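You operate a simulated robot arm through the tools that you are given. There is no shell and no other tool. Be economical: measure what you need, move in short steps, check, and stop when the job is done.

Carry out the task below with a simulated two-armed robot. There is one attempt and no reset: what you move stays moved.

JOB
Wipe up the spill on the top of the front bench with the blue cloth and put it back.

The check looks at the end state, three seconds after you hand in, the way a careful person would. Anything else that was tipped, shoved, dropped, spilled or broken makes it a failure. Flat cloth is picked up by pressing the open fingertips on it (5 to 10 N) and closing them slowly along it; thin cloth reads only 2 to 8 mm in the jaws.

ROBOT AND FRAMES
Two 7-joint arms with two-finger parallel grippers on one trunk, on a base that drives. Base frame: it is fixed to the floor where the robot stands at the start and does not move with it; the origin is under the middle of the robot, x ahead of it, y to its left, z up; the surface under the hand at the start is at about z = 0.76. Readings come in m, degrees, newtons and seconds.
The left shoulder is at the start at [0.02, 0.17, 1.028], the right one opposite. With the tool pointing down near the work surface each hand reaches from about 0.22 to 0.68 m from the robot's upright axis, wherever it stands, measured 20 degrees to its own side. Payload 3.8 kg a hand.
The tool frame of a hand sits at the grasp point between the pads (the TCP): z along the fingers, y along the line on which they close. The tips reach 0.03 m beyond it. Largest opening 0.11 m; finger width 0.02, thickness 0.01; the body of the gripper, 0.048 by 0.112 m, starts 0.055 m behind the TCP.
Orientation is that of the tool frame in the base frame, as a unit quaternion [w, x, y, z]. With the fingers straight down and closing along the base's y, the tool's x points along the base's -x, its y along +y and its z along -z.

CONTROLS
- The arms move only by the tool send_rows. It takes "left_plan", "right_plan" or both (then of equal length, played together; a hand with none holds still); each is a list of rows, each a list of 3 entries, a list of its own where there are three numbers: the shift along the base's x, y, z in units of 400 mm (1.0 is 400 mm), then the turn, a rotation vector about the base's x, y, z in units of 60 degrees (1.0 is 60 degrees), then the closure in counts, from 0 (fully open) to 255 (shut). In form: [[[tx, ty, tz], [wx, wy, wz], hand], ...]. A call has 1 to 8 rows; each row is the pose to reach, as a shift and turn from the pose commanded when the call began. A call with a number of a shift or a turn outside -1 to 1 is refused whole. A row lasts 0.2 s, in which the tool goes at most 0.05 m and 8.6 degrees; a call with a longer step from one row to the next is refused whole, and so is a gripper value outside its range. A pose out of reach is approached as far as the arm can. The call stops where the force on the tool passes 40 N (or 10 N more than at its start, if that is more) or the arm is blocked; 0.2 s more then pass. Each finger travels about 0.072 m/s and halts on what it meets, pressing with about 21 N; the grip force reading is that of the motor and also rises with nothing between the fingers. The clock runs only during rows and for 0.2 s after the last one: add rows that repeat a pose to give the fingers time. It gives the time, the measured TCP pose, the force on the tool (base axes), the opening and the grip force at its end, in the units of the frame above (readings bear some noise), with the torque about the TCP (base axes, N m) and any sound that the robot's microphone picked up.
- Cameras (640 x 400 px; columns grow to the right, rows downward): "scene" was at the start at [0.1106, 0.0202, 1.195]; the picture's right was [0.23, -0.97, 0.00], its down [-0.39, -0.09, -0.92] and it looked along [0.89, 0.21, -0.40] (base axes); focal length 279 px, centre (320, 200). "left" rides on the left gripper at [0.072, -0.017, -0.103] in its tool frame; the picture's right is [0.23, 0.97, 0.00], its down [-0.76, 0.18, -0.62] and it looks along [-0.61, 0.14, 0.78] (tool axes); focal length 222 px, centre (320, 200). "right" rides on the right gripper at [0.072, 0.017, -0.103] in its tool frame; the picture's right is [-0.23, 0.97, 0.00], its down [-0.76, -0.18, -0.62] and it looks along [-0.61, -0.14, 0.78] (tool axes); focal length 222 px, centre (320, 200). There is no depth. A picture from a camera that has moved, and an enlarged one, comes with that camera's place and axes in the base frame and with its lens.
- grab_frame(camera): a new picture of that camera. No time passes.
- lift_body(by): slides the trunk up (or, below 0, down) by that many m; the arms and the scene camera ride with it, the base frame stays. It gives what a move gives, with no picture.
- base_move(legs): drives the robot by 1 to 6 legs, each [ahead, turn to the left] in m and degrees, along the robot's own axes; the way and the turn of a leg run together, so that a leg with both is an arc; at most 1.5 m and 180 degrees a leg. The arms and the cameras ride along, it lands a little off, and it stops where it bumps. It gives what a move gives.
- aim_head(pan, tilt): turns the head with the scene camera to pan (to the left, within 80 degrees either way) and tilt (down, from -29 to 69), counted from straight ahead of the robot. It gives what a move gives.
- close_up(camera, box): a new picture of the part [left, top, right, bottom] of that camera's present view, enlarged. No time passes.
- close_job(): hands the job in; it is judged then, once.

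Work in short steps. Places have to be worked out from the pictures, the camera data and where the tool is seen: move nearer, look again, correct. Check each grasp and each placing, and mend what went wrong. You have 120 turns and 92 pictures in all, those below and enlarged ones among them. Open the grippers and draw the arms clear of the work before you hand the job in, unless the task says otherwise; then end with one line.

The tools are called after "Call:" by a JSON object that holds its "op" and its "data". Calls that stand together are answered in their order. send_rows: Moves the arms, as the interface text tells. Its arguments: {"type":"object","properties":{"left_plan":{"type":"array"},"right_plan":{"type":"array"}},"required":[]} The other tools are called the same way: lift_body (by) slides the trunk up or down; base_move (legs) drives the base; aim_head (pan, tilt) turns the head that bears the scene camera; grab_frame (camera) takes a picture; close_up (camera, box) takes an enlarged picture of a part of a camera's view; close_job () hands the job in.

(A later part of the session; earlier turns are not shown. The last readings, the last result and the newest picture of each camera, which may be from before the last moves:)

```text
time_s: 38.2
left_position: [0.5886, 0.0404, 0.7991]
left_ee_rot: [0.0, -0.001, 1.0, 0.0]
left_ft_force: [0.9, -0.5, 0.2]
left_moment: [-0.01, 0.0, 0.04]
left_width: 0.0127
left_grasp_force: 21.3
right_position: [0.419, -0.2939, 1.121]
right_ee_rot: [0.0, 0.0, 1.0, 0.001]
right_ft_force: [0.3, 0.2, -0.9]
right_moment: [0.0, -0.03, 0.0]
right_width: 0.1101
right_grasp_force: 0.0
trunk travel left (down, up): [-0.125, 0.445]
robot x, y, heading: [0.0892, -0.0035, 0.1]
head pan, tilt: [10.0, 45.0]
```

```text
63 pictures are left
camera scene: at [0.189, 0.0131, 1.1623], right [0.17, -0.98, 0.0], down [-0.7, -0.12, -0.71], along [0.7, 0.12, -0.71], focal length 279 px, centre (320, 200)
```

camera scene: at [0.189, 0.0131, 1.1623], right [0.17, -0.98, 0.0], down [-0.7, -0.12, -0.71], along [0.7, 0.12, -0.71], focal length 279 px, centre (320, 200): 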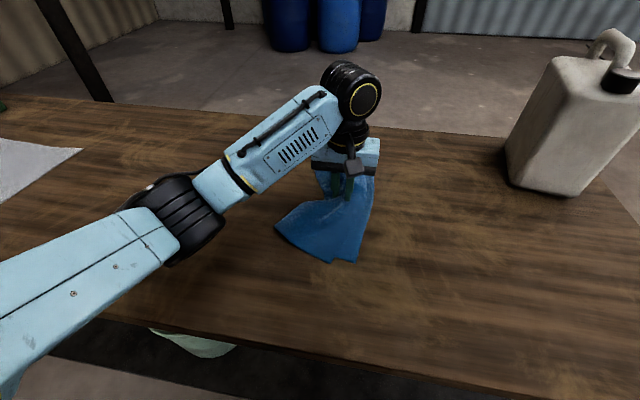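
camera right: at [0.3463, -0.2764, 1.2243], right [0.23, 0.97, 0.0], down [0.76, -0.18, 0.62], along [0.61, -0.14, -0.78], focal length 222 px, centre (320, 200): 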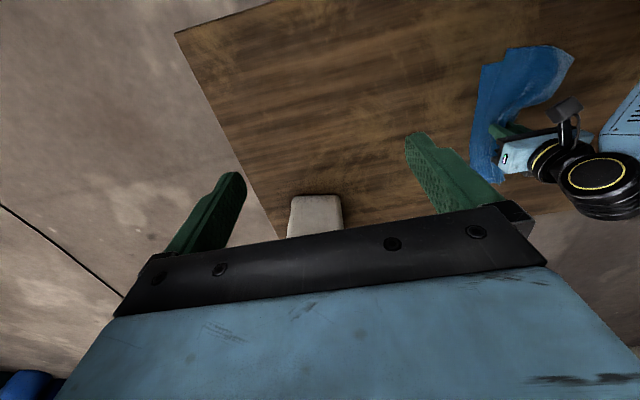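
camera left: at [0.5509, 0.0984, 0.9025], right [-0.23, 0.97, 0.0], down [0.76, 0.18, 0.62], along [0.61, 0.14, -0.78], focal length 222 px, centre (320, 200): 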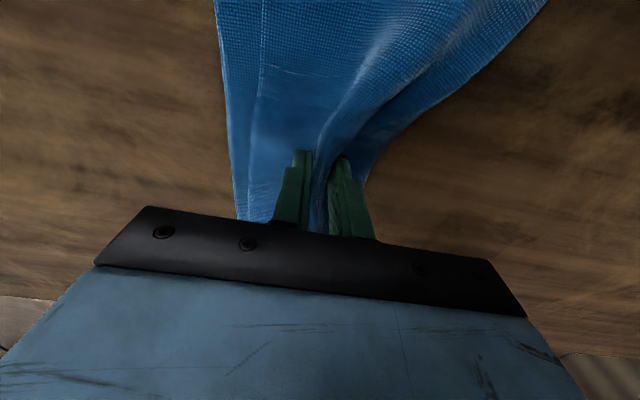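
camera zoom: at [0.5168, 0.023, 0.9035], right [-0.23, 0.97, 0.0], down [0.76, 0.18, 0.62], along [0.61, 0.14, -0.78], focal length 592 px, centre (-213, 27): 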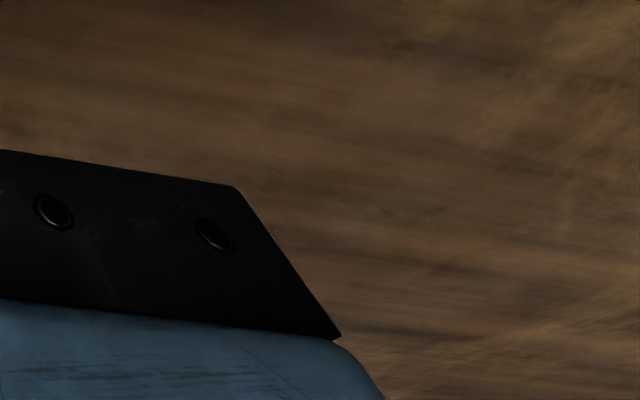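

The visible part is clean. I move the hand forward to (0.70, 0.08) so the wrist camera can see the far half of the spot.

Call:
{"op": "send_rows", "data": {"left_plan": [[[0.07, 0.02, 0], [0, 0, 0], 255], [[0.15, 0.05, 0], [0, 0, 0], 255], [[0.22, 0.08, 0], [0, 0, 0], 255], [[0.28, 0.1, 0], [0, 0, 0], 255]]}}

Call:
{"op": "grab_frame", "data": {"camera": "left"}}

Call:
{"op": "close_up", "data": {"camera": "left", "box": [400, 100, 640, 250]}}

```text
time_s: 39.2
left_position: [0.6997, 0.0817, 0.8029]
left_ee_rot: [0.0, 0.001, 1.0, 0.0]
left_ft_force: [-1.4, 0.4, 0.3]
left_moment: [-0.04, 0.0, 0.02]
left_width: 0.0124
left_grasp_force: 21.3
right_position: [0.4195, -0.2928, 1.1204]
right_ee_rot: [-0.001, 0.0, 1.0, 0.003]
right_ft_force: [-0.3, -0.1, -0.4]
right_moment: [0.02, 0.02, -0.02]
right_width: 0.1102
right_grasp_force: 0.0
trunk travel left (down, up): [-0.125, 0.445]
robot x, y, heading: [0.0862, -0.0004, -0.0]
head pan, tilt: [10.0, 45.0]
```

```text
62 pictures are left
camera left: at [0.628, 0.0625, 0.9052], right [-0.23, 0.97, 0.0], down [0.76, 0.18, 0.62], along [0.61, 0.14, -0.78], focal length 222 px, centre (320, 200)
```

left: 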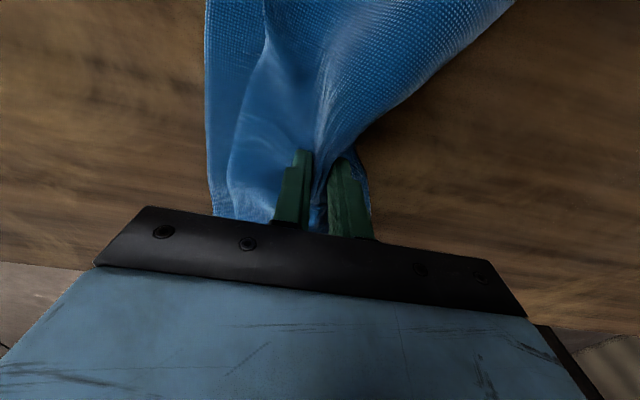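

```text
2.67 times, centred on (520, 175) of left
camera zoom: at [0.628, 0.0625, 0.9052], right [-0.23, 0.97, 0.0], down [0.76, 0.18, 0.62], along [0.61, 0.14, -0.78], focal length 592 px, centre (-213, 267)
```

zoom: 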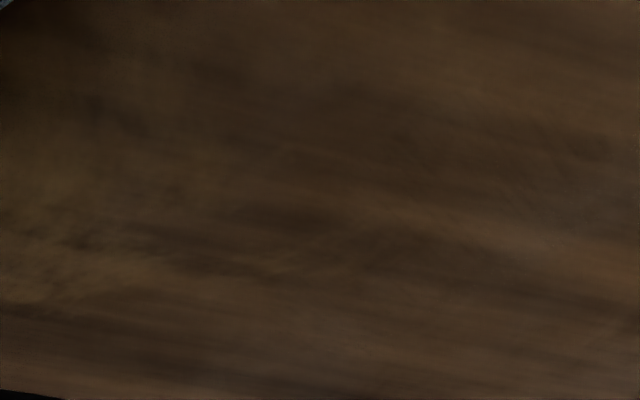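

The area looks clean. Now to return the cloth: I check its present lie.

Call:
{"op": "grab_frame", "data": {"camera": "scene"}}

Call:
{"op": "grab_frame", "data": {"camera": "right"}}

```text
60 pictures are left
camera scene: at [0.1889, 0.0131, 1.1623], right [0.17, -0.98, 0.0], down [-0.7, -0.12, -0.71], along [0.7, 0.12, -0.71], focal length 279 px, centre (320, 200)
```

scene: 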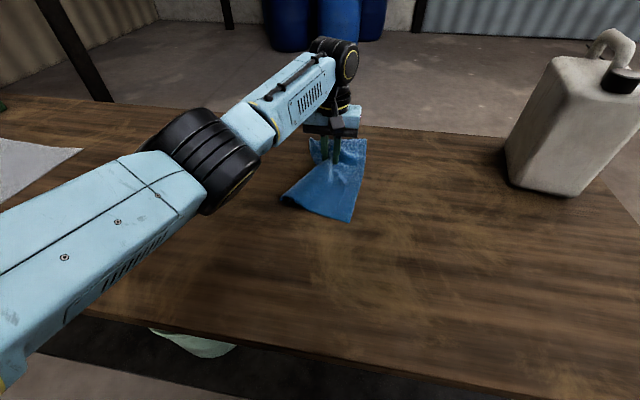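

```text
59 pictures are left
camera right: at [0.3462, -0.2765, 1.2243], right [0.23, 0.97, 0.0], down [0.76, -0.18, 0.62], along [0.61, -0.14, -0.78], focal length 222 px, centre (320, 200)
```

right: 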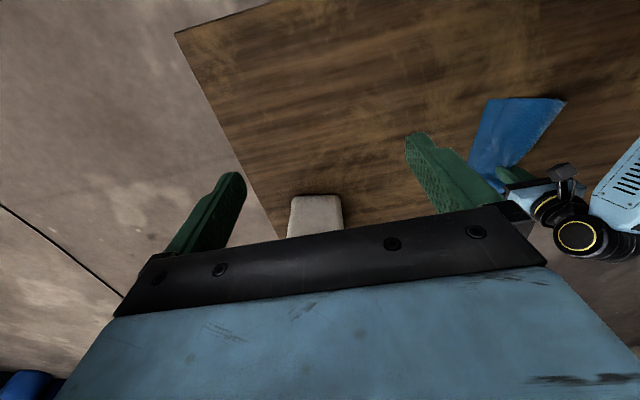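

The near end trails toward +y. I drag the cloth back past home (to about (0.55, −0.04)), so a last pull can straighten it.

Call:
{"op": "send_rows", "data": {"left_plan": [[[-0.05, -0.06, 0.01], [0, 0, 0], 255], [[-0.1, -0.12, 0.01], [0, 0, 0], 255], [[-0.16, -0.18, 0.01], [0, 0, 0], 255], [[-0.22, -0.24, 0.01], [0, 0, 0], 255], [[-0.28, -0.29, 0.01], [0, 0, 0], 255], [[-0.33, -0.32, 0.01], [0, 0, 0], 255], [[-0.37, -0.34, 0.005], [0, 0, 0], 255]]}}

Call:
{"op": "grab_frame", "data": {"camera": "scene"}}

Call:
{"op": "grab_frame", "data": {"camera": "right"}}

```text
time_s: 40.8
left_position: [0.5541, -0.0535, 0.8021]
left_ee_rot: [0.001, 0.0, 1.0, 0.0]
left_ft_force: [-0.1, -0.1, 0.5]
left_moment: [0.0, -0.01, 0.01]
left_width: 0.0128
left_grasp_force: 20.5
right_position: [0.4188, -0.2931, 1.12]
right_ee_rot: [-0.001, -0.001, 1.0, 0.001]
right_ft_force: [-0.3, 0.1, -1.3]
right_moment: [0.02, -0.01, 0.01]
right_width: 0.1094
right_grasp_force: 0.2
trunk travel left (down, up): [-0.125, 0.445]
robot x, y, heading: [0.0898, 0.0022, 0.0]
head pan, tilt: [10.0, 45.0]
```

```text
58 pictures are left
camera scene: at [0.189, 0.0134, 1.1623], right [0.17, -0.98, 0.0], down [-0.7, -0.12, -0.71], along [0.7, 0.12, -0.71], focal length 279 px, centre (320, 200)
```

scene: 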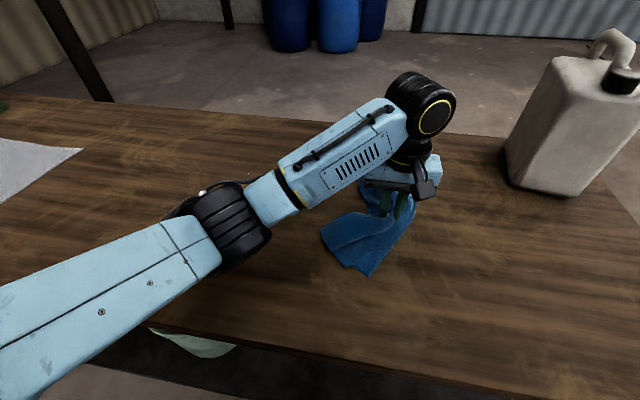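

```text
57 pictures are left
camera right: at [0.3462, -0.2762, 1.2244], right [0.23, 0.97, 0.0], down [0.76, -0.18, 0.62], along [0.61, -0.14, -0.78], focal length 222 px, centre (320, 200)
```

right: 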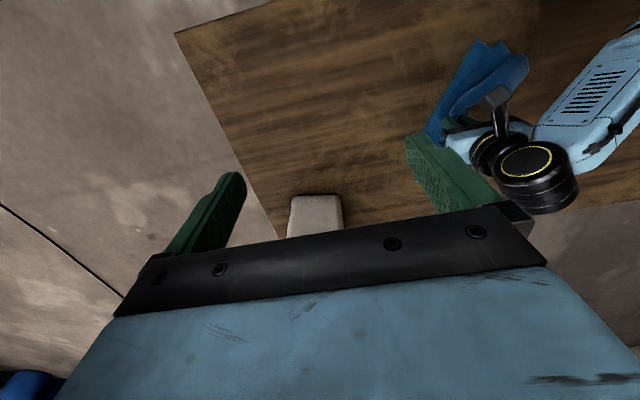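

Now I pull toward +x/+y to the original grip point (0.582, 0.015), which straightens the near end.

Call:
{"op": "send_rows", "data": {"left_plan": [[[0.01, 0.04, 0], [0, 0, 0], 255], [[0.02, 0.08, 0], [0, 0, 0], 255], [[0.05, 0.13, 0], [0, 0, 0], 255], [[0.075, 0.17, 0], [0, 0, 0], 255], [[0.075, 0.17, -0.01], [0, 0, 0], 255]]}}

Call:
{"op": "grab_frame", "data": {"camera": "scene"}}

Call:
{"op": "grab_frame", "data": {"camera": "left"}}

```text
time_s: 42.0
left_position: [0.5846, 0.0144, 0.7987]
left_ee_rot: [0.0, 0.0, 1.0, 0.001]
left_ft_force: [0.2, 0.4, 1.0]
left_moment: [-0.04, 0.02, 0.05]
left_width: 0.0127
left_grasp_force: 20.7
right_position: [0.4188, -0.294, 1.1203]
right_ee_rot: [-0.001, 0.0, 1.0, 0.001]
right_ft_force: [-0.9, 0.2, 0.1]
right_moment: [-0.04, 0.0, -0.02]
right_width: 0.1098
right_grasp_force: 0.0
trunk travel left (down, up): [-0.125, 0.445]
robot x, y, heading: [0.0885, 0.0026, 0.0]
head pan, tilt: [10.0, 45.0]
```

```text
56 pictures are left
camera scene: at [0.189, 0.0133, 1.1623], right [0.17, -0.98, 0.0], down [-0.7, -0.12, -0.71], along [0.7, 0.12, -0.71], focal length 279 px, centre (320, 200)
```

scene: 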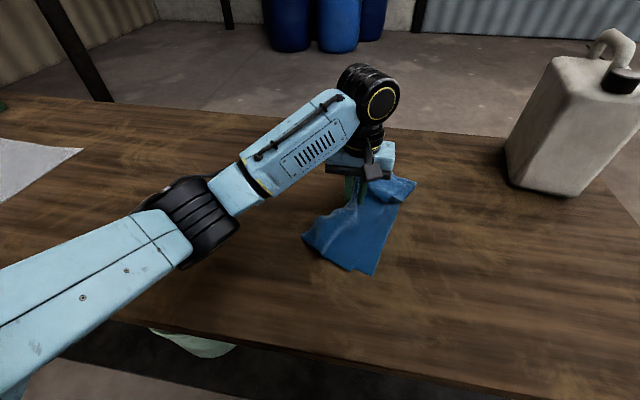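

```text
55 pictures are left
camera left: at [0.5124, -0.002, 0.9023], right [-0.23, 0.97, 0.0], down [0.76, 0.18, 0.62], along [0.61, 0.14, -0.78], focal length 222 px, centre (320, 200)
```

left: 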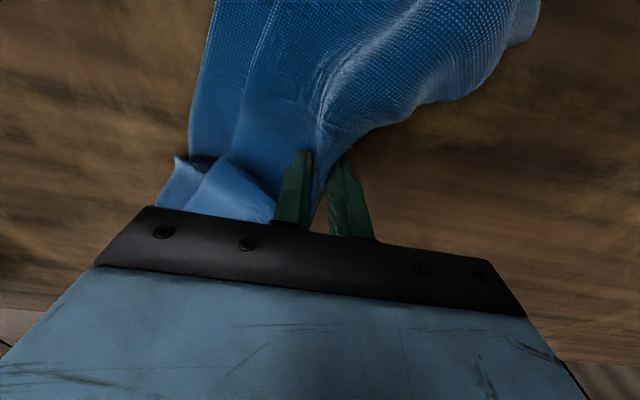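

The cloth lies skewed: the far end swung to −y and the near end to +y. I turn the wrist about +z by 30° while shuttling slightly to straighten it.

Call:
{"op": "send_rows", "data": {"left_plan": [[[0, 0, 0], [0, 0, 0.13], 255], [[0, 0, 0], [0, 0, 0.26], 255], [[0.0, 0, 0], [0, 0, 0.39], 255], [[-0.05, 0.0, 0], [0, 0, 0.5], 255], [[-0.12, 0, 0], [0, 0, 0.5], 255], [[-0.12, -0.04, 0], [0, 0, 0.5], 255]]}}

Call:
{"op": "grab_frame", "data": {"camera": "scene"}}

Call:
{"op": "grab_frame", "data": {"camera": "left"}}

```text
time_s: 43.4
left_position: [0.5348, -0.0029, 0.7989]
left_ee_rot: [0.0, -0.259, 0.966, 0.0]
left_ft_force: [-0.1, 1.5, -0.2]
left_moment: [0.01, -0.06, 0.0]
left_width: 0.0122
left_grasp_force: 21.4
right_position: [0.4196, -0.2925, 1.1203]
right_ee_rot: [-0.001, 0.0, 1.0, 0.002]
right_ft_force: [0.4, -0.1, 0.0]
right_moment: [-0.01, -0.01, -0.01]
right_width: 0.1099
right_grasp_force: 0.1
trunk travel left (down, up): [-0.125, 0.445]
robot x, y, heading: [0.0882, 0.0005, 0.0]
head pan, tilt: [10.0, 45.0]
```

```text
54 pictures are left
camera scene: at [0.189, 0.0131, 1.1623], right [0.17, -0.98, 0.0], down [-0.7, -0.12, -0.71], along [0.7, 0.12, -0.71], focal length 279 px, centre (320, 200)
```

scene: 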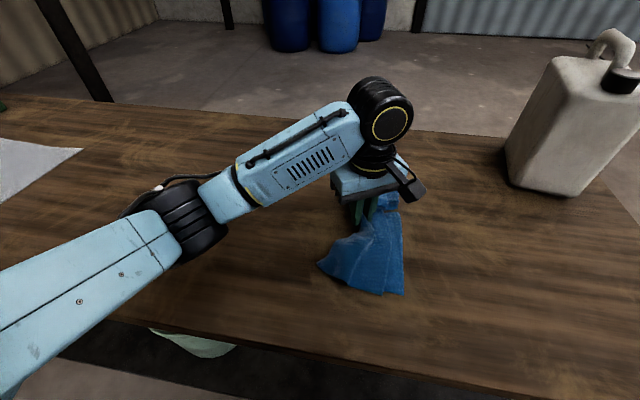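

```text
53 pictures are left
camera left: at [0.4816, -0.0533, 0.9028], right [-0.69, 0.73, 0.0], down [0.57, 0.54, 0.62], along [0.45, 0.43, -0.78], focal length 222 px, centre (320, 200)
```

left: 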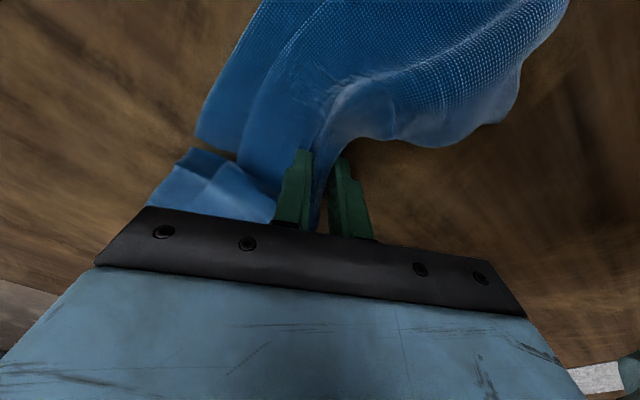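

Better. I'll pull a bit more toward −x to straighten the far half, then release; next I'll regrip the far end and pull the whole cloth straight into place from its leading end.

Call:
{"op": "send_rows", "data": {"left_plan": [[[-0.04, 0.0, 0], [0, 0, 0], 255], [[-0.08, 0.0, 0], [0, 0, 0], 255], [[-0.08, 0.0, -0.01], [0, 0, 0], 255], [[-0.08, 0.0, -0.01], [0, 0, 0], 200], [[-0.08, 0.0, -0.01], [0, 0, 0], 150], [[-0.08, 0.0, -0.01], [0, 0, 0], 130], [[-0.08, 0.0, 0.06], [0, 0, 0], 130], [[-0.08, 0.0, 0.17], [0, 0, 0], 130]]}}

Call:
{"op": "send_rows", "data": {"left_plan": [[[0, 0.0, 0.1], [0, 0, -0.13], 130], [[0, 0.1, 0.2], [0, 0, -0.26], 130], [[0, 0.2, 0.25], [0, 0, -0.39], 130], [[0, 0.3, 0.3], [0, 0, -0.5], 130], [[0, 0.4, 0.3], [0, 0, -0.5], 130], [[0, 0.5, 0.3], [0, 0, -0.5], 130]]}}

Call:
{"op": "grab_frame", "data": {"camera": "scene"}}

```text
time_s: 45.2
left_position: [0.5034, -0.0002, 0.8666]
left_ee_rot: [0.0, -0.259, 0.966, -0.001]
left_ft_force: [-0.6, -0.8, 0.7]
left_moment: [-0.01, -0.01, -0.01]
left_width: 0.0539
left_grasp_force: 0.0
right_position: [0.4197, -0.2938, 1.1216]
right_ee_rot: [-0.001, 0.001, 1.0, 0.0]
right_ft_force: [-1.4, -1.0, -0.1]
right_moment: [-0.01, 0.03, 0.01]
right_width: 0.11
right_grasp_force: 0.1
trunk travel left (down, up): [-0.125, 0.445]
robot x, y, heading: [0.0859, -0.0009, 0.0]
head pan, tilt: [10.0, 45.0]
```

```text
refused: row 2 steps farther than a row can; nothing moved
```

```text
52 pictures are left
camera scene: at [0.1888, 0.0133, 1.1623], right [0.17, -0.98, 0.0], down [-0.7, -0.12, -0.71], along [0.7, 0.12, -0.71], focal length 279 px, centre (320, 200)
```

scene: 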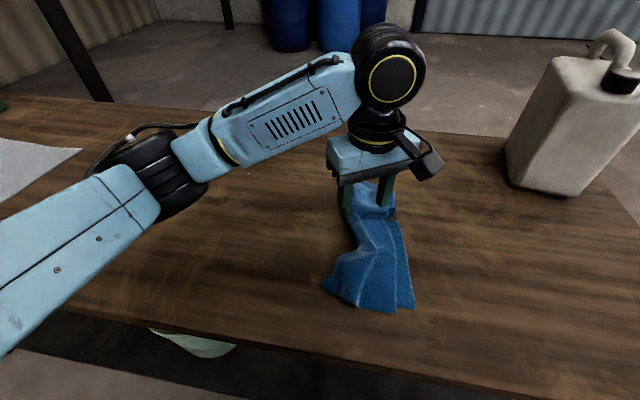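

Released. I lift and swing the left arm aside to see the bench.

Call:
{"op": "send_rows", "data": {"left_plan": [[[0, 0.03, 0.1], [0, 0, -0.13], 130], [[0, 0.1, 0.18], [0, 0, -0.26], 130], [[0, 0.2, 0.2], [0, 0, -0.39], 130], [[0, 0.3, 0.22], [0, 0, -0.5], 130], [[0, 0.42, 0.22], [0, 0, -0.5], 130], [[0, 0.54, 0.22], [0, 0, -0.5], 130], [[0, 0.66, 0.22], [0, 0, -0.5], 130], [[0, 0.78, 0.22], [0, 0, -0.5], 130]]}}

Call:
{"op": "grab_frame", "data": {"camera": "scene"}}

Call:
{"op": "grab_frame", "data": {"camera": "left"}}

```text
time_s: 47.0
left_position: [0.5085, 0.3083, 0.9562]
left_ee_rot: [0.0, -0.001, 1.0, 0.0]
left_ft_force: [0.0, 0.0, -0.3]
left_moment: [-0.03, -0.02, -0.02]
left_width: 0.054
left_grasp_force: 0.1
right_position: [0.4183, -0.293, 1.1217]
right_ee_rot: [-0.001, 0.0, 1.0, 0.001]
right_ft_force: [0.2, 0.9, 0.3]
right_moment: [0.02, 0.0, 0.0]
right_width: 0.1102
right_grasp_force: 0.0
trunk travel left (down, up): [-0.125, 0.445]
robot x, y, heading: [0.0852, -0.0019, 0.1]
head pan, tilt: [10.0, 45.0]
```

```text
51 pictures are left
camera scene: at [0.1888, 0.0138, 1.1623], right [0.17, -0.98, 0.0], down [-0.7, -0.12, -0.71], along [0.7, 0.12, -0.71], focal length 279 px, centre (320, 200)
```

scene: 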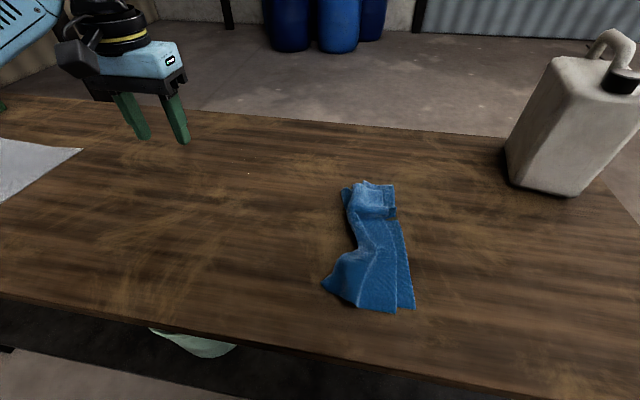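

```text
50 pictures are left
camera left: at [0.4361, 0.2917, 1.0601], right [-0.23, 0.97, 0.0], down [0.76, 0.18, 0.62], along [0.61, 0.14, -0.78], focal length 222 px, centre (320, 200)
```

left: 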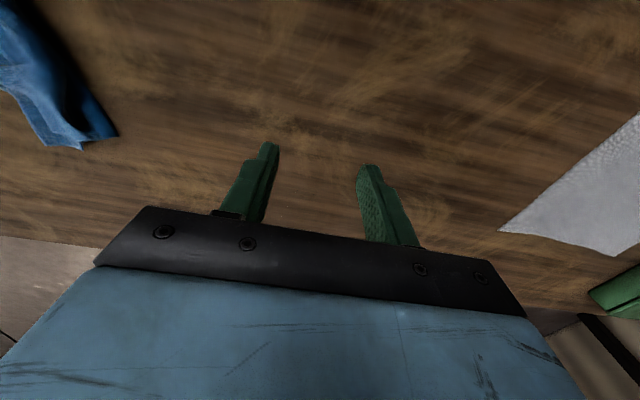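

I see a tiny spot near (248, 175) in the scene view, so I enlarge both the former spill area and the cloth.

Call:
{"op": "close_up", "data": {"camera": "scene", "box": [190, 125, 310, 200]}}

Call:
{"op": "close_up", "data": {"camera": "scene", "box": [270, 170, 470, 320]}}

```text
5.33 times, centred on (250, 162) of scene
camera zoom: at [0.1888, 0.0138, 1.1623], right [0.17, -0.98, 0.0], down [-0.7, -0.12, -0.71], along [0.7, 0.12, -0.71], focal length 1490 px, centre (693, 400)
```

zoom: 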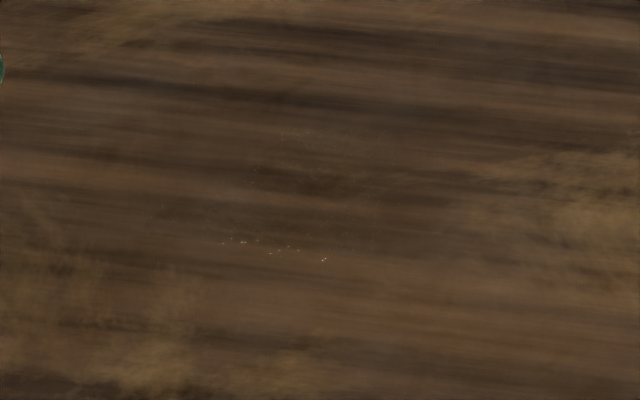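

```text
2.67 times, centred on (370, 245) of scene
camera zoom: at [0.1888, 0.0138, 1.1623], right [0.17, -0.98, 0.0], down [-0.7, -0.12, -0.71], along [0.7, 0.12, -0.71], focal length 745 px, centre (187, 80)
```

zoom: 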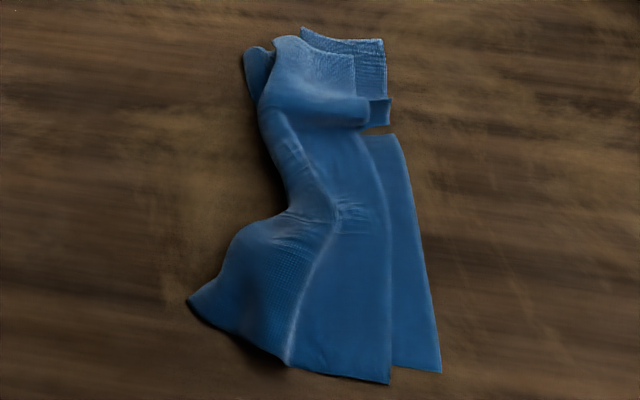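

Faint specks of residue remain near x 0.645, y 0.25–0.31, so one more wipe is needed. The cloth lies at x 0.375–0.64; I'll regrip its flat near end, wipe again, then lift it and lay it down flat. First I move above the near end.

Call:
{"op": "send_rows", "data": {"left_plan": [[[-0.03, -0.1, -0.03], [0, 0, 0], 93], [[-0.06, -0.2, -0.06], [0, 0, 0], 93], [[-0.09, -0.3, -0.1], [0, 0, 0], 93], [[-0.12, -0.4, -0.14], [0, 0, 0], 93], [[-0.15, -0.5, -0.18], [0, 0, 0], 93], [[-0.18, -0.6, -0.22], [0, 0, 0], 93], [[-0.21, -0.7, -0.26], [0, 0, 0], 93], [[-0.234, -0.8, -0.3], [0, 0, 0], 93]]}}

Call:
{"op": "grab_frame", "data": {"camera": "scene"}}

Call:
{"op": "grab_frame", "data": {"camera": "left"}}

```text
time_s: 48.8
left_position: [0.4116, -0.0105, 0.8347]
left_ee_rot: [0.002, 0.0, 1.0, 0.0]
left_ft_force: [-0.3, -0.2, 0.4]
left_moment: [0.02, -0.03, 0.0]
left_width: 0.0698
left_grasp_force: 0.1
right_position: [0.4194, -0.2925, 1.1204]
right_ee_rot: [-0.001, 0.0, 1.0, 0.002]
right_ft_force: [-0.2, 0.5, 0.8]
right_moment: [0.03, -0.01, -0.01]
right_width: 0.11
right_grasp_force: 0.0
trunk travel left (down, up): [-0.125, 0.445]
robot x, y, heading: [0.088, 0.002, 0.2]
head pan, tilt: [10.0, 45.0]
```

```text
47 pictures are left
camera scene: at [0.189, 0.0129, 1.1623], right [0.17, -0.98, 0.0], down [-0.7, -0.12, -0.71], along [0.7, 0.12, -0.71], focal length 279 px, centre (320, 200)
```

scene: 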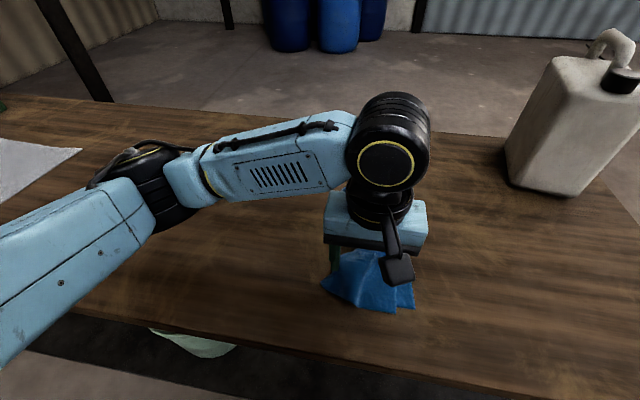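

```text
46 pictures are left
camera left: at [0.3391, -0.0278, 0.9372], right [-0.23, 0.97, 0.0], down [0.76, 0.18, 0.62], along [0.61, 0.14, -0.78], focal length 222 px, centre (320, 200)
```

left: 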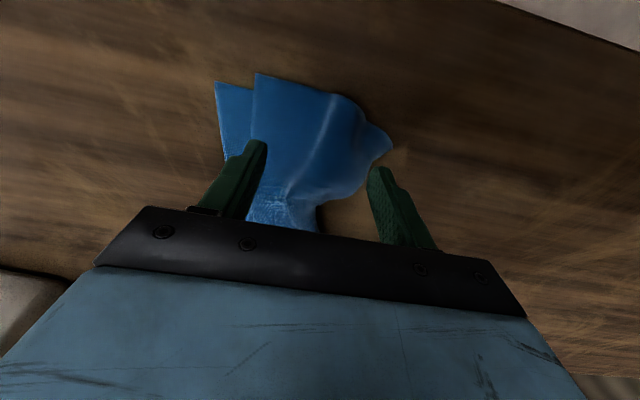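

Fingers straddle nearly the full width there; I narrow to 60 mm, shift 8 mm right, and descend to just above contact.

Call:
{"op": "send_rows", "data": {"left_plan": [[[0.0, -0.02, 0], [0, 0, 0], 120], [[0, -0.02, -0.05], [0, 0, 0], 120], [[0, -0.02, -0.09], [0, 0, 0], 120], [[0, -0.02, -0.095], [0, 0, 0], 120]]}}

Call:
{"op": "send_rows", "data": {"left_plan": [[[0, 0, -0.007], [0, 0, 0], 120], [[0, 0, -0.012], [0, 0, 0], 120]]}}

Call:
{"op": "grab_frame", "data": {"camera": "left"}}

```text
time_s: 49.8
left_position: [0.4093, -0.0183, 0.7952]
left_ee_rot: [-0.001, 0.0, 1.0, -0.001]
left_ft_force: [0.4, -0.1, -0.2]
left_moment: [-0.02, -0.01, -0.01]
left_width: 0.0583
left_grasp_force: 0.0
right_position: [0.4192, -0.2934, 1.1217]
right_ee_rot: [-0.001, 0.001, 1.0, 0.001]
right_ft_force: [-0.4, -0.3, 0.6]
right_moment: [0.01, 0.0, -0.01]
right_width: 0.11
right_grasp_force: 0.0
trunk travel left (down, up): [-0.125, 0.445]
robot x, y, heading: [0.0906, 0.002, 0.2]
head pan, tilt: [10.0, 45.0]
```

```text
time_s: 50.4
left_position: [0.4098, -0.0168, 0.7922]
left_ee_rot: [0.0, -0.001, 1.0, 0.0]
left_ft_force: [0.7, 2.1, 12.4]
left_moment: [0.24, -0.01, -0.05]
left_width: 0.058
left_grasp_force: 0.1
right_position: [0.4195, -0.2936, 1.1198]
right_ee_rot: [0.0, 0.0, 1.0, 0.001]
right_ft_force: [-0.2, -0.9, 0.3]
right_moment: [0.0, -0.01, -0.01]
right_width: 0.1103
right_grasp_force: 0.0
trunk travel left (down, up): [-0.125, 0.445]
robot x, y, heading: [0.0917, 0.0033, 0.2]
head pan, tilt: [10.0, 45.0]
```

```text
45 pictures are left
camera left: at [0.338, -0.0348, 0.8956], right [-0.23, 0.97, 0.0], down [0.76, 0.18, 0.62], along [0.61, 0.14, -0.78], focal length 222 px, centre (320, 200)
```

left: 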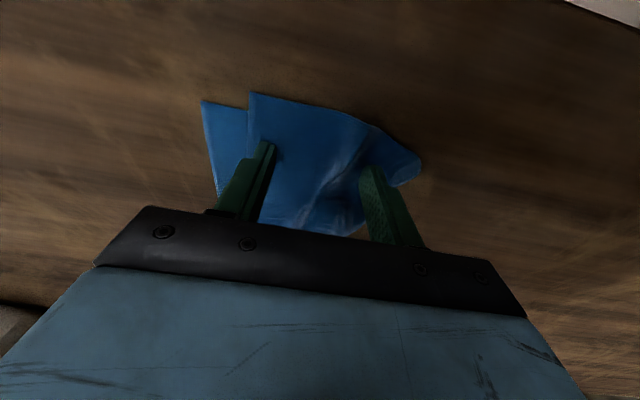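

12 N with both tips on cloth. I ease a little and close slowly, then lift slightly to check.

Call:
{"op": "send_rows", "data": {"left_plan": [[[0, 0, 0.004], [0, 0, 0], 138], [[0, 0, 0.004], [0, 0, 0], 156], [[0, 0, 0.004], [0, 0, 0], 174], [[0, 0, 0.004], [0, 0, 0], 192], [[0, 0, 0.004], [0, 0, 0], 210], [[0, 0, 0.004], [0, 0, 0], 228], [[0, 0, 0.004], [0, 0, 0], 245], [[0, 0, 0.004], [0, 0, 0], 255]]}}

Call:
{"op": "send_rows", "data": {"left_plan": [[[0, 0, 0], [0, 0, 0], 255], [[0, 0, 0.05], [0, 0, 0], 255], [[0, 0, 0.1], [0, 0, 0], 255], [[0, 0, 0.15], [0, 0, 0], 255]]}}

Call:
{"op": "grab_frame", "data": {"camera": "left"}}

Call:
{"op": "grab_frame", "data": {"camera": "scene"}}

```text
time_s: 52.2
left_position: [0.41, -0.0182, 0.7937]
left_ee_rot: [0.0, -0.002, 1.0, -0.001]
left_ft_force: [-1.3, 1.6, 6.8]
left_moment: [0.02, 0.0, -0.01]
left_width: 0.0062
left_grasp_force: 21.2
right_position: [0.419, -0.2931, 1.1206]
right_ee_rot: [-0.001, 0.001, 1.0, 0.001]
right_ft_force: [0.9, -0.1, -0.3]
right_moment: [0.03, -0.03, -0.02]
right_width: 0.11
right_grasp_force: 0.0
trunk travel left (down, up): [-0.125, 0.445]
robot x, y, heading: [0.086, -0.0021, 0.2]
head pan, tilt: [10.0, 45.0]
```

```text
time_s: 53.2
left_position: [0.4106, -0.0182, 0.8526]
left_ee_rot: [0.0, 0.001, 1.0, 0.0]
left_ft_force: [-0.5, -0.1, 0.2]
left_moment: [-0.04, 0.03, -0.01]
left_width: 0.0059
left_grasp_force: 21.5
right_position: [0.4191, -0.2939, 1.1199]
right_ee_rot: [-0.001, 0.0, 1.0, 0.001]
right_ft_force: [0.5, 0.3, -0.2]
right_moment: [-0.01, 0.04, 0.0]
right_width: 0.11
right_grasp_force: 0.0
trunk travel left (down, up): [-0.125, 0.445]
robot x, y, heading: [0.091, -0.0019, 0.1]
head pan, tilt: [10.0, 45.0]
```

```text
44 pictures are left
camera left: at [0.3388, -0.0348, 0.9558], right [-0.23, 0.97, 0.0], down [0.76, 0.18, 0.62], along [0.61, 0.14, -0.78], focal length 222 px, centre (320, 200)
```

left: 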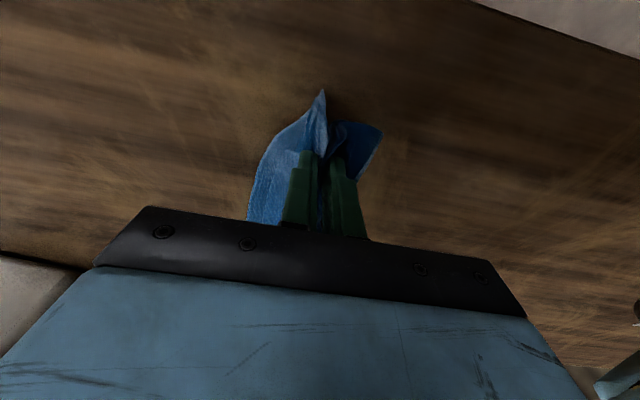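

```text
43 pictures are left
camera scene: at [0.189, 0.0133, 1.1623], right [0.17, -0.98, 0.0], down [-0.7, -0.12, -0.71], along [0.7, 0.12, -0.71], focal length 279 px, centre (320, 200)
```

scene: 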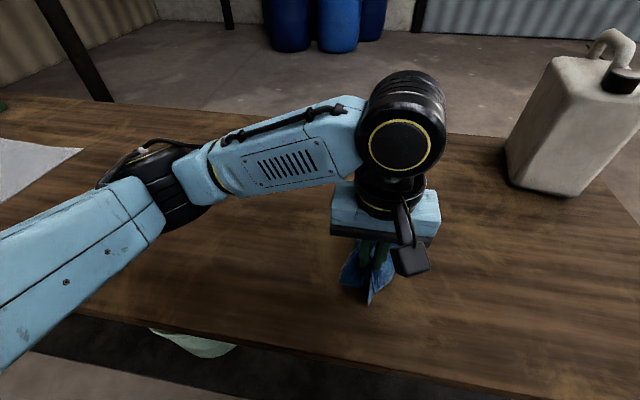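

Gripped (6 mm). I lift the cloth clear off the bench and look at how it hangs.

Call:
{"op": "send_rows", "data": {"left_plan": [[[0.0, 0, 0.1], [0, 0, 0], 255], [[0.0, 0, 0.2], [0, 0, 0], 255], [[0.0, 0, 0.3], [0, 0, 0], 255], [[0.0, 0, 0.4], [0, 0, 0], 255], [[0.0, 0, 0.5], [0, 0, 0], 255], [[0.0, 0, 0.6], [0, 0, 0], 255], [[0.0, 0, 0.6], [0, 0, 0], 255]]}}

Call:
{"op": "grab_frame", "data": {"camera": "scene"}}

Call:
{"op": "grab_frame", "data": {"camera": "right"}}

```text
time_s: 54.8
left_position: [0.4103, -0.0162, 1.0939]
left_ee_rot: [-0.001, 0.001, 1.0, 0.0]
left_ft_force: [-0.1, -0.3, 0.4]
left_moment: [-0.01, -0.01, 0.05]
left_width: 0.0059
left_grasp_force: 21.0
right_position: [0.4193, -0.2932, 1.1201]
right_ee_rot: [-0.001, 0.0, 1.0, 0.001]
right_ft_force: [-0.4, -0.1, 0.0]
right_moment: [0.02, 0.02, 0.01]
right_width: 0.1099
right_grasp_force: 0.2
trunk travel left (down, up): [-0.125, 0.445]
robot x, y, heading: [0.0893, -0.0021, -0.1]
head pan, tilt: [10.0, 45.0]
```

```text
42 pictures are left
camera scene: at [0.1892, 0.0134, 1.1622], right [0.17, -0.98, 0.0], down [-0.7, -0.12, -0.71], along [0.7, 0.12, -0.71], focal length 279 px, centre (320, 200)
```

scene: 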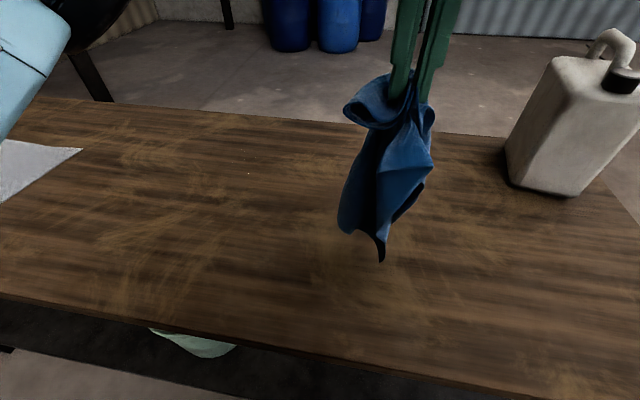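

```text
41 pictures are left
camera right: at [0.3465, -0.2762, 1.2243], right [0.23, 0.97, 0.0], down [0.76, -0.18, 0.62], along [0.61, -0.14, -0.78], focal length 222 px, centre (320, 200)
```

right: 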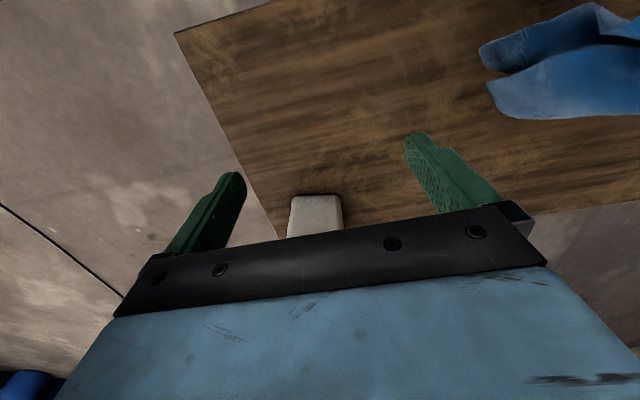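

The whole cloth hangs nicely. I take an unobstructed enlargement of the spill area.

Call:
{"op": "close_up", "data": {"camera": "scene", "box": [205, 135, 301, 195]}}

```text
6.67 times, centred on (253, 165) of scene
camera zoom: at [0.1892, 0.0134, 1.1622], right [0.17, -0.98, 0.0], down [-0.7, -0.12, -0.71], along [0.7, 0.12, -0.71], focal length 1863 px, centre (767, 433)
```

zoom: 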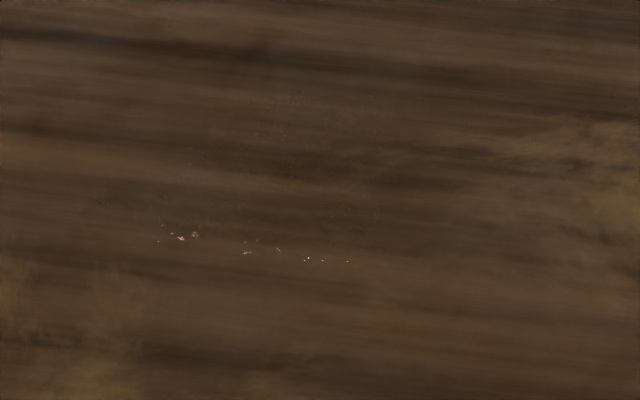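

Only faint traces remain over x 0.645–0.727, y 0.22–0.31. I carry the hanging cloth above the spot.

Call:
{"op": "send_rows", "data": {"left_plan": [[[0.08, 0.085, 0], [0, 0, 0], 255], [[0.16, 0.17, 0], [0, 0, 0], 255], [[0.245, 0.26, 0], [0, 0, 0], 255], [[0.33, 0.35, 0], [0, 0, 0], 255], [[0.41, 0.44, 0], [0, 0, 0], 255], [[0.495, 0.53, 0], [0, 0, 0], 255], [[0.58, 0.62, 0], [0, 0, 0], 255], [[0.66, 0.7, 0], [0, 0, 0], 255]]}}

Call:
{"op": "send_rows", "data": {"left_plan": [[[0, 0, -0.1], [0, 0, 0], 255], [[0, 0, -0.2], [0, 0, 0], 255], [[0, 0, -0.3], [0, 0, 0], 255], [[0, 0, -0.4], [0, 0, 0], 255], [[0, 0, -0.5], [0, 0, 0], 255], [[0, 0, -0.6], [0, 0, 0], 255], [[0, 0, -0.69], [0, 0, 0], 255], [[0, 0, -0.72], [0, 0, 0], 255]]}}

Call:
{"op": "grab_frame", "data": {"camera": "scene"}}

```text
time_s: 56.6
left_position: [0.6737, 0.258, 1.0946]
left_ee_rot: [0.0, 0.001, 1.0, 0.002]
left_ft_force: [0.5, 0.2, -0.1]
left_moment: [-0.03, 0.03, -0.01]
left_width: 0.0057
left_grasp_force: 20.5
right_position: [0.4191, -0.2954, 1.1198]
right_ee_rot: [-0.001, 0.0, 1.0, 0.002]
right_ft_force: [-0.9, -0.5, 0.0]
right_moment: [0.01, -0.04, 0.02]
right_width: 0.11
right_grasp_force: 0.1
trunk travel left (down, up): [-0.125, 0.445]
robot x, y, heading: [0.091, 0.0022, 0.1]
head pan, tilt: [10.0, 45.0]
```

```text
time_s: 58.4
left_position: [0.6741, 0.2597, 0.8057]
left_ee_rot: [0.001, 0.0, 1.0, 0.0]
left_ft_force: [0.1, 0.1, 3.5]
left_moment: [-0.03, -0.04, 0.02]
left_width: 0.0058
left_grasp_force: 21.2
right_position: [0.4185, -0.2939, 1.12]
right_ee_rot: [-0.001, 0.001, 1.0, 0.002]
right_ft_force: [0.2, -0.4, -0.4]
right_moment: [-0.03, 0.02, -0.01]
right_width: 0.1101
right_grasp_force: 0.0
trunk travel left (down, up): [-0.125, 0.445]
robot x, y, heading: [0.0876, 0.0004, 0.2]
head pan, tilt: [10.0, 45.0]
```

```text
39 pictures are left
camera scene: at [0.1886, 0.0132, 1.1624], right [0.17, -0.98, 0.0], down [-0.7, -0.12, -0.71], along [0.7, 0.12, -0.71], focal length 279 px, centre (320, 200)
```

scene: 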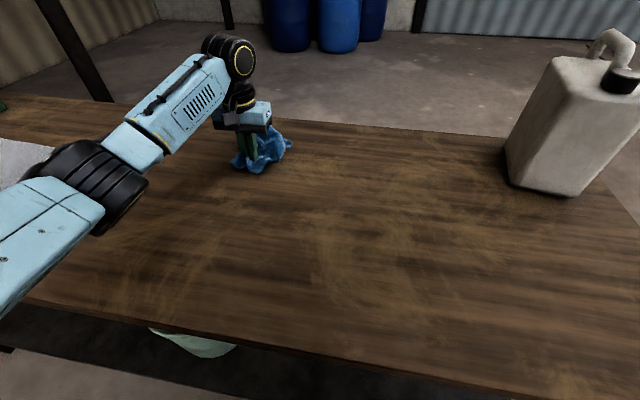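

A cloth pad lies over the spot. I press down.

Call:
{"op": "send_rows", "data": {"left_plan": [[[0, 0, -0.008], [0, 0, 0], 255], [[0, 0, -0.015], [0, 0, 0], 255]]}}

```text
time_s: 59.0
left_position: [0.6737, 0.2613, 0.8005]
left_ee_rot: [0.002, 0.0, 1.0, 0.0]
left_ft_force: [0.5, -0.2, 17.5]
left_moment: [-0.01, 0.11, -0.03]
left_width: 0.0059
left_grasp_force: 20.6
right_position: [0.4183, -0.2934, 1.1201]
right_ee_rot: [-0.001, 0.001, 1.0, 0.002]
right_ft_force: [0.3, -0.2, -0.3]
right_moment: [0.0, 0.04, 0.0]
right_width: 0.1103
right_grasp_force: 0.1
trunk travel left (down, up): [-0.125, 0.445]
robot x, y, heading: [0.0858, 0.0032, -0.1]
head pan, tilt: [10.0, 45.0]
```

17 N through the pad; I wipe in lines over the whole area.

Call:
{"op": "send_rows", "data": {"left_plan": [[[-0.05, -0.06, 0], [0, 0, 0], 255], [[-0.1, -0.12, 0], [0, 0, 0], 255], [[-0.1, -0.02, 0], [0, 0, 0], 255], [[-0.1, 0.08, 0], [0, 0, 0], 255], [[-0.1, 0.17, 0], [0, 0, 0], 255], [[-0.06, 0.17, 0], [0, 0, 0], 255], [[-0.06, 0.07, 0], [0, 0, 0], 255], [[-0.06, -0.03, 0], [0, 0, 0], 255]]}}

Call:
{"op": "send_rows", "data": {"left_plan": [[[0, -0.09, 0], [0, 0, 0], 255], [[0.05, -0.09, 0], [0, 0, 0], 255], [[0.05, 0.01, 0], [0, 0, 0], 255], [[0.05, 0.11, 0], [0, 0, 0], 255], [[0.05, 0.2, 0], [0, 0, 0], 255], [[0.1, 0.2, 0], [0, 0, 0], 255], [[0.1, 0.1, 0], [0, 0, 0], 255], [[0.1, 0.0, 0], [0, 0, 0], 255]]}}

Call:
{"op": "send_rows", "data": {"left_plan": [[[0, -0.09, 0], [0, 0, 0], 255], [[0.05, -0.09, 0], [0, 0, 0], 255], [[0.05, 0.01, 0], [0, 0, 0], 255], [[0.05, 0.1, 0], [0, 0, 0], 255], [[0.1, 0.1, 0], [0, 0, 0], 255], [[0.1, 0.0, 0], [0, 0, 0], 255], [[0.1, -0.09, 0], [0, 0, 0], 255], [[0.04, -0.04, 0], [0, 0, 0], 255]]}}

Call:
{"op": "grab_frame", "data": {"camera": "scene"}}

```text
time_s: 60.8
left_position: [0.6533, 0.2508, 0.7982]
left_ee_rot: [0.0, -0.001, 1.0, 0.0]
left_ft_force: [-0.9, 0.3, 2.2]
left_moment: [0.0, -0.01, -0.03]
left_width: 0.0058
left_grasp_force: 20.2
right_position: [0.4189, -0.2943, 1.1201]
right_ee_rot: [0.0, 0.0, 1.0, 0.002]
right_ft_force: [-0.7, 0.1, 0.4]
right_moment: [0.0, 0.05, 0.04]
right_width: 0.1098
right_grasp_force: 0.0
trunk travel left (down, up): [-0.125, 0.445]
robot x, y, heading: [0.0875, -0.0003, 0.0]
head pan, tilt: [10.0, 45.0]
```

```text
time_s: 62.6
left_position: [0.6904, 0.2474, 0.8002]
left_ee_rot: [0.0, -0.001, 1.0, 0.0]
left_ft_force: [0.2, 0.6, 0.6]
left_moment: [0.0, 0.01, -0.01]
left_width: 0.0057
left_grasp_force: 20.8
right_position: [0.4194, -0.2938, 1.1198]
right_ee_rot: [-0.001, 0.0, 1.0, 0.002]
right_ft_force: [0.8, -0.6, -0.7]
right_moment: [0.0, -0.01, -0.02]
right_width: 0.1098
right_grasp_force: 0.1
trunk travel left (down, up): [-0.125, 0.445]
robot x, y, heading: [0.0884, -0.0019, 0.2]
head pan, tilt: [10.0, 45.0]
```

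```text
time_s: 64.4
left_position: [0.7266, 0.2342, 0.798]
left_ee_rot: [-0.002, 0.0, 1.0, 0.0]
left_ft_force: [0.7, 0.8, 1.1]
left_moment: [0.01, 0.01, 0.02]
left_width: 0.0055
left_grasp_force: 21.0
left hand out of reach, approached as far as the arm can: row 8
right_position: [0.4187, -0.2931, 1.121]
right_ee_rot: [0.0, 0.0, 1.0, 0.002]
right_ft_force: [-0.2, 0.7, -0.4]
right_moment: [0.02, 0.01, 0.02]
right_width: 0.1101
right_grasp_force: 0.0
trunk travel left (down, up): [-0.125, 0.445]
robot x, y, heading: [0.0876, -0.0003, 0.0]
head pan, tilt: [10.0, 45.0]
```

```text
38 pictures are left
camera scene: at [0.189, 0.0138, 1.1623], right [0.17, -0.98, 0.0], down [-0.7, -0.12, -0.71], along [0.7, 0.12, -0.71], focal length 279 px, centre (320, 200)
```

scene: 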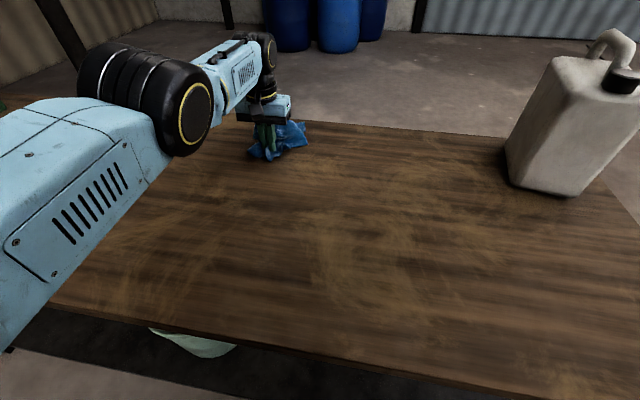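

The pad was dragged thinner and force dropped to ~1 N. I press lower and wipe again going back toward the near side.

Call:
{"op": "send_rows", "data": {"left_plan": [[[-0.02, 0.0, -0.015], [0, 0, 0], 255], [[-0.02, 0.1, -0.017], [0, 0, 0], 255], [[-0.02, 0.19, -0.017], [0, 0, 0], 255], [[-0.06, 0.19, -0.017], [0, 0, 0], 255], [[-0.06, 0.09, -0.017], [0, 0, 0], 255], [[-0.06, -0.01, -0.017], [0, 0, 0], 255], [[-0.1, -0.01, -0.017], [0, 0, 0], 255], [[-0.1, 0.09, -0.017], [0, 0, 0], 255]]}}

Call:
{"op": "send_rows", "data": {"left_plan": [[[0, 0.1, 0], [0, 0, 0], 255], [[-0.04, 0.1, 0], [0, 0, 0], 255], [[-0.04, 0.0, 0], [0, 0, 0], 255], [[-0.04, -0.11, 0], [0, 0, 0], 255], [[-0.08, -0.11, 0], [0, 0, 0], 255], [[-0.08, -0.01, 0], [0, 0, 0], 255], [[-0.08, 0.1, 0], [0, 0, 0], 255], [[-0.12, 0.1, 0], [0, 0, 0], 255]]}}

Call:
{"op": "send_rows", "data": {"left_plan": [[[0, -0.1, 0], [0, 0, 0], 255], [[0, -0.2, 0], [0, 0, 0], 255], [[-0.03, -0.2, 0], [0, 0, 0], 255], [[-0.03, -0.1, 0], [0, 0, 0], 255], [[-0.03, 0.0, 0], [0, 0, 0], 255], [[0.03, -0.08, 0], [0, 0, 0], 255], [[0.05, -0.18, 0], [0, 0, 0], 255], [[0.05, -0.1, 0], [0, 0, 0], 255]]}}

```text
time_s: 66.2
left_position: [0.728, 0.2717, 0.7938]
left_ee_rot: [0.005, 0.001, 1.0, -0.002]
left_ft_force: [0.8, -9.0, 31.7]
left_moment: [-0.43, -0.15, -0.01]
left_width: 0.0057
left_grasp_force: 20.9
left hand out of reach, approached as far as the arm can: row 1, 2, 3, 4, 5, 6, 7, 8
right_position: [0.4168, -0.295, 1.1209]
right_ee_rot: [0.0, 0.0, 1.0, 0.002]
right_ft_force: [-0.1, 0.9, 0.0]
right_moment: [0.0, 0.01, 0.0]
right_width: 0.1102
right_grasp_force: 0.2
trunk travel left (down, up): [-0.125, 0.445]
robot x, y, heading: [0.0899, -0.0007, -0.1]
head pan, tilt: [10.0, 45.0]
```

```text
time_s: 68.0
left_position: [0.7231, 0.315, 0.7933]
left_ee_rot: [0.007, -0.001, 1.0, 0.001]
left_ft_force: [1.3, -9.0, 39.6]
left_moment: [-0.53, -0.24, -0.03]
left_width: 0.0056
left_grasp_force: 20.6
left hand out of reach, approached as far as the arm can: row 1, 2, 3, 4, 5, 6, 7, 8
right_position: [0.4161, -0.2959, 1.1208]
right_ee_rot: [0.001, 0.0, 1.0, 0.003]
right_ft_force: [-0.1, 0.4, 0.6]
right_moment: [-0.02, -0.02, 0.05]
right_width: 0.1098
right_grasp_force: 0.0
trunk travel left (down, up): [-0.125, 0.445]
robot x, y, heading: [0.089, -0.0007, 0.3]
head pan, tilt: [10.0, 45.0]
```

```text
time_s: 69.8
left_position: [0.729, 0.2717, 0.7928]
left_ee_rot: [0.005, 0.002, 1.0, -0.003]
left_ft_force: [2.6, -8.3, 26.9]
left_moment: [-0.4, -0.23, -0.01]
left_width: 0.0057
left_grasp_force: 21.2
left hand out of reach, approached as far as the arm can: row 1, 2, 3, 4, 5, 7, 8
right_position: [0.4155, -0.295, 1.1207]
right_ee_rot: [0.001, 0.001, 1.0, 0.002]
right_ft_force: [0.2, 0.3, -0.6]
right_moment: [-0.01, 0.01, 0.01]
right_width: 0.11
right_grasp_force: 0.0
trunk travel left (down, up): [-0.125, 0.445]
robot x, y, heading: [0.0912, -0.0012, -0.0]
head pan, tilt: [10.0, 45.0]
```

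The arm got stuck near full stretch at x≈0.728 rather than following. I lift a little and pull back in small steps to regain a good posture.

Call:
{"op": "send_rows", "data": {"left_plan": [[[-0.04, -0.02, 0.03], [0, 0, 0], 255], [[-0.1, -0.04, 0.05], [0, 0, 0], 255], [[-0.18, -0.06, 0.06], [0, 0, 0], 255], [[-0.26, -0.08, 0.06], [0, 0, 0], 255]]}}

Call:
{"op": "grab_frame", "data": {"camera": "scene"}}

```text
time_s: 70.8
left_position: [0.7291, 0.2474, 0.801]
left_ee_rot: [-0.001, 0.0, 1.0, 0.0]
left_ft_force: [-1.0, -0.3, 0.2]
left_moment: [0.05, -0.05, 0.04]
left_width: 0.0056
left_grasp_force: 21.1
left hand out of reach, approached as far as the arm can: row 1, 2, 3, 4
right_position: [0.4191, -0.2937, 1.1204]
right_ee_rot: [-0.002, 0.0, 1.0, 0.001]
right_ft_force: [0.5, 0.6, -0.5]
right_moment: [-0.02, 0.0, -0.02]
right_width: 0.11
right_grasp_force: 0.0
trunk travel left (down, up): [-0.125, 0.445]
robot x, y, heading: [0.0866, -0.0008, 0.1]
head pan, tilt: [10.0, 45.0]
```

```text
37 pictures are left
camera scene: at [0.189, 0.0128, 1.1622], right [0.17, -0.98, 0.0], down [-0.7, -0.12, -0.71], along [0.7, 0.12, -0.71], focal length 279 px, centre (320, 200)
```

scene: 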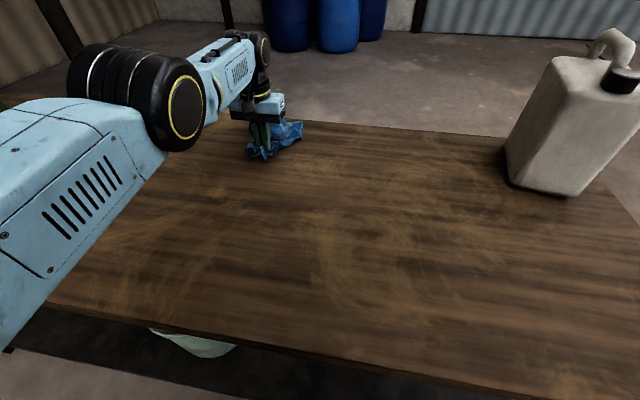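

The solver seems stuck with the elbow stretched. I try going straight up to free it.

Call:
{"op": "send_rows", "data": {"left_plan": [[[0, 0, 0.1], [0, 0, 0], 255], [[0, 0, 0.2], [0, 0, 0], 255], [[0, 0, 0.3], [0, 0, 0], 255], [[0, 0, 0.4], [0, 0, 0], 255], [[0, 0, 0.5], [0, 0, 0], 255], [[0, 0, 0.6], [0, 0, 0], 255]]}}

```text
time_s: 72.2
left_position: [0.7081, 0.2471, 1.0065]
left_ee_rot: [-0.001, -0.001, 1.0, 0.0]
left_ft_force: [-0.2, 0.4, 0.0]
left_moment: [-0.02, 0.03, 0.02]
left_width: 0.0056
left_grasp_force: 21.2
left hand out of reach, approached as far as the arm can: row 3, 4, 5, 6
right_position: [0.4201, -0.2938, 1.1214]
right_ee_rot: [0.0, 0.0, 1.0, 0.002]
right_ft_force: [0.2, 0.1, 0.7]
right_moment: [0.01, 0.03, 0.0]
right_width: 0.11
right_grasp_force: 0.2
trunk travel left (down, up): [-0.125, 0.445]
robot x, y, heading: [0.0893, 0.0026, 0.1]
head pan, tilt: [10.0, 45.0]
```

It moved up. Now I try pulling back in −x from here.

Call:
{"op": "send_rows", "data": {"left_plan": [[[-0.1, -0.03, 0], [0, 0, 0], 255], [[-0.2, -0.06, 0], [0, 0, 0], 255], [[-0.3, -0.1, 0], [0, 0, 0], 255], [[-0.4, -0.13, 0], [0, 0, 0], 255]]}}

Call:
{"op": "grab_frame", "data": {"camera": "scene"}}

```text
time_s: 73.2
left_position: [0.7084, 0.2471, 1.0056]
left_ee_rot: [0.0, 0.0, 1.0, 0.0]
left_ft_force: [0.4, -0.4, 0.4]
left_moment: [0.05, 0.04, 0.02]
left_width: 0.0057
left_grasp_force: 21.0
left hand out of reach, approached as far as the arm can: row 1, 2, 3, 4
right_position: [0.4198, -0.2937, 1.1216]
right_ee_rot: [-0.001, 0.0, 1.0, 0.001]
right_ft_force: [0.5, 0.3, 0.0]
right_moment: [-0.02, 0.01, -0.01]
right_width: 0.11
right_grasp_force: 0.0
trunk travel left (down, up): [-0.125, 0.445]
robot x, y, heading: [0.0889, 0.0006, 0.1]
head pan, tilt: [10.0, 45.0]
```

```text
36 pictures are left
camera scene: at [0.189, 0.0134, 1.1623], right [0.17, -0.98, 0.0], down [-0.7, -0.12, -0.71], along [0.7, 0.12, -0.71], focal length 279 px, centre (320, 200)
```

scene: 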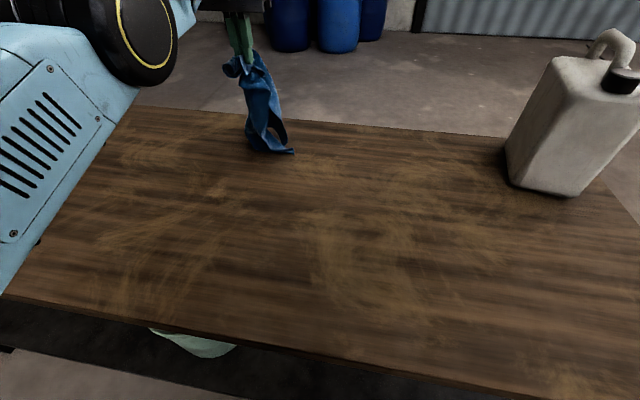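

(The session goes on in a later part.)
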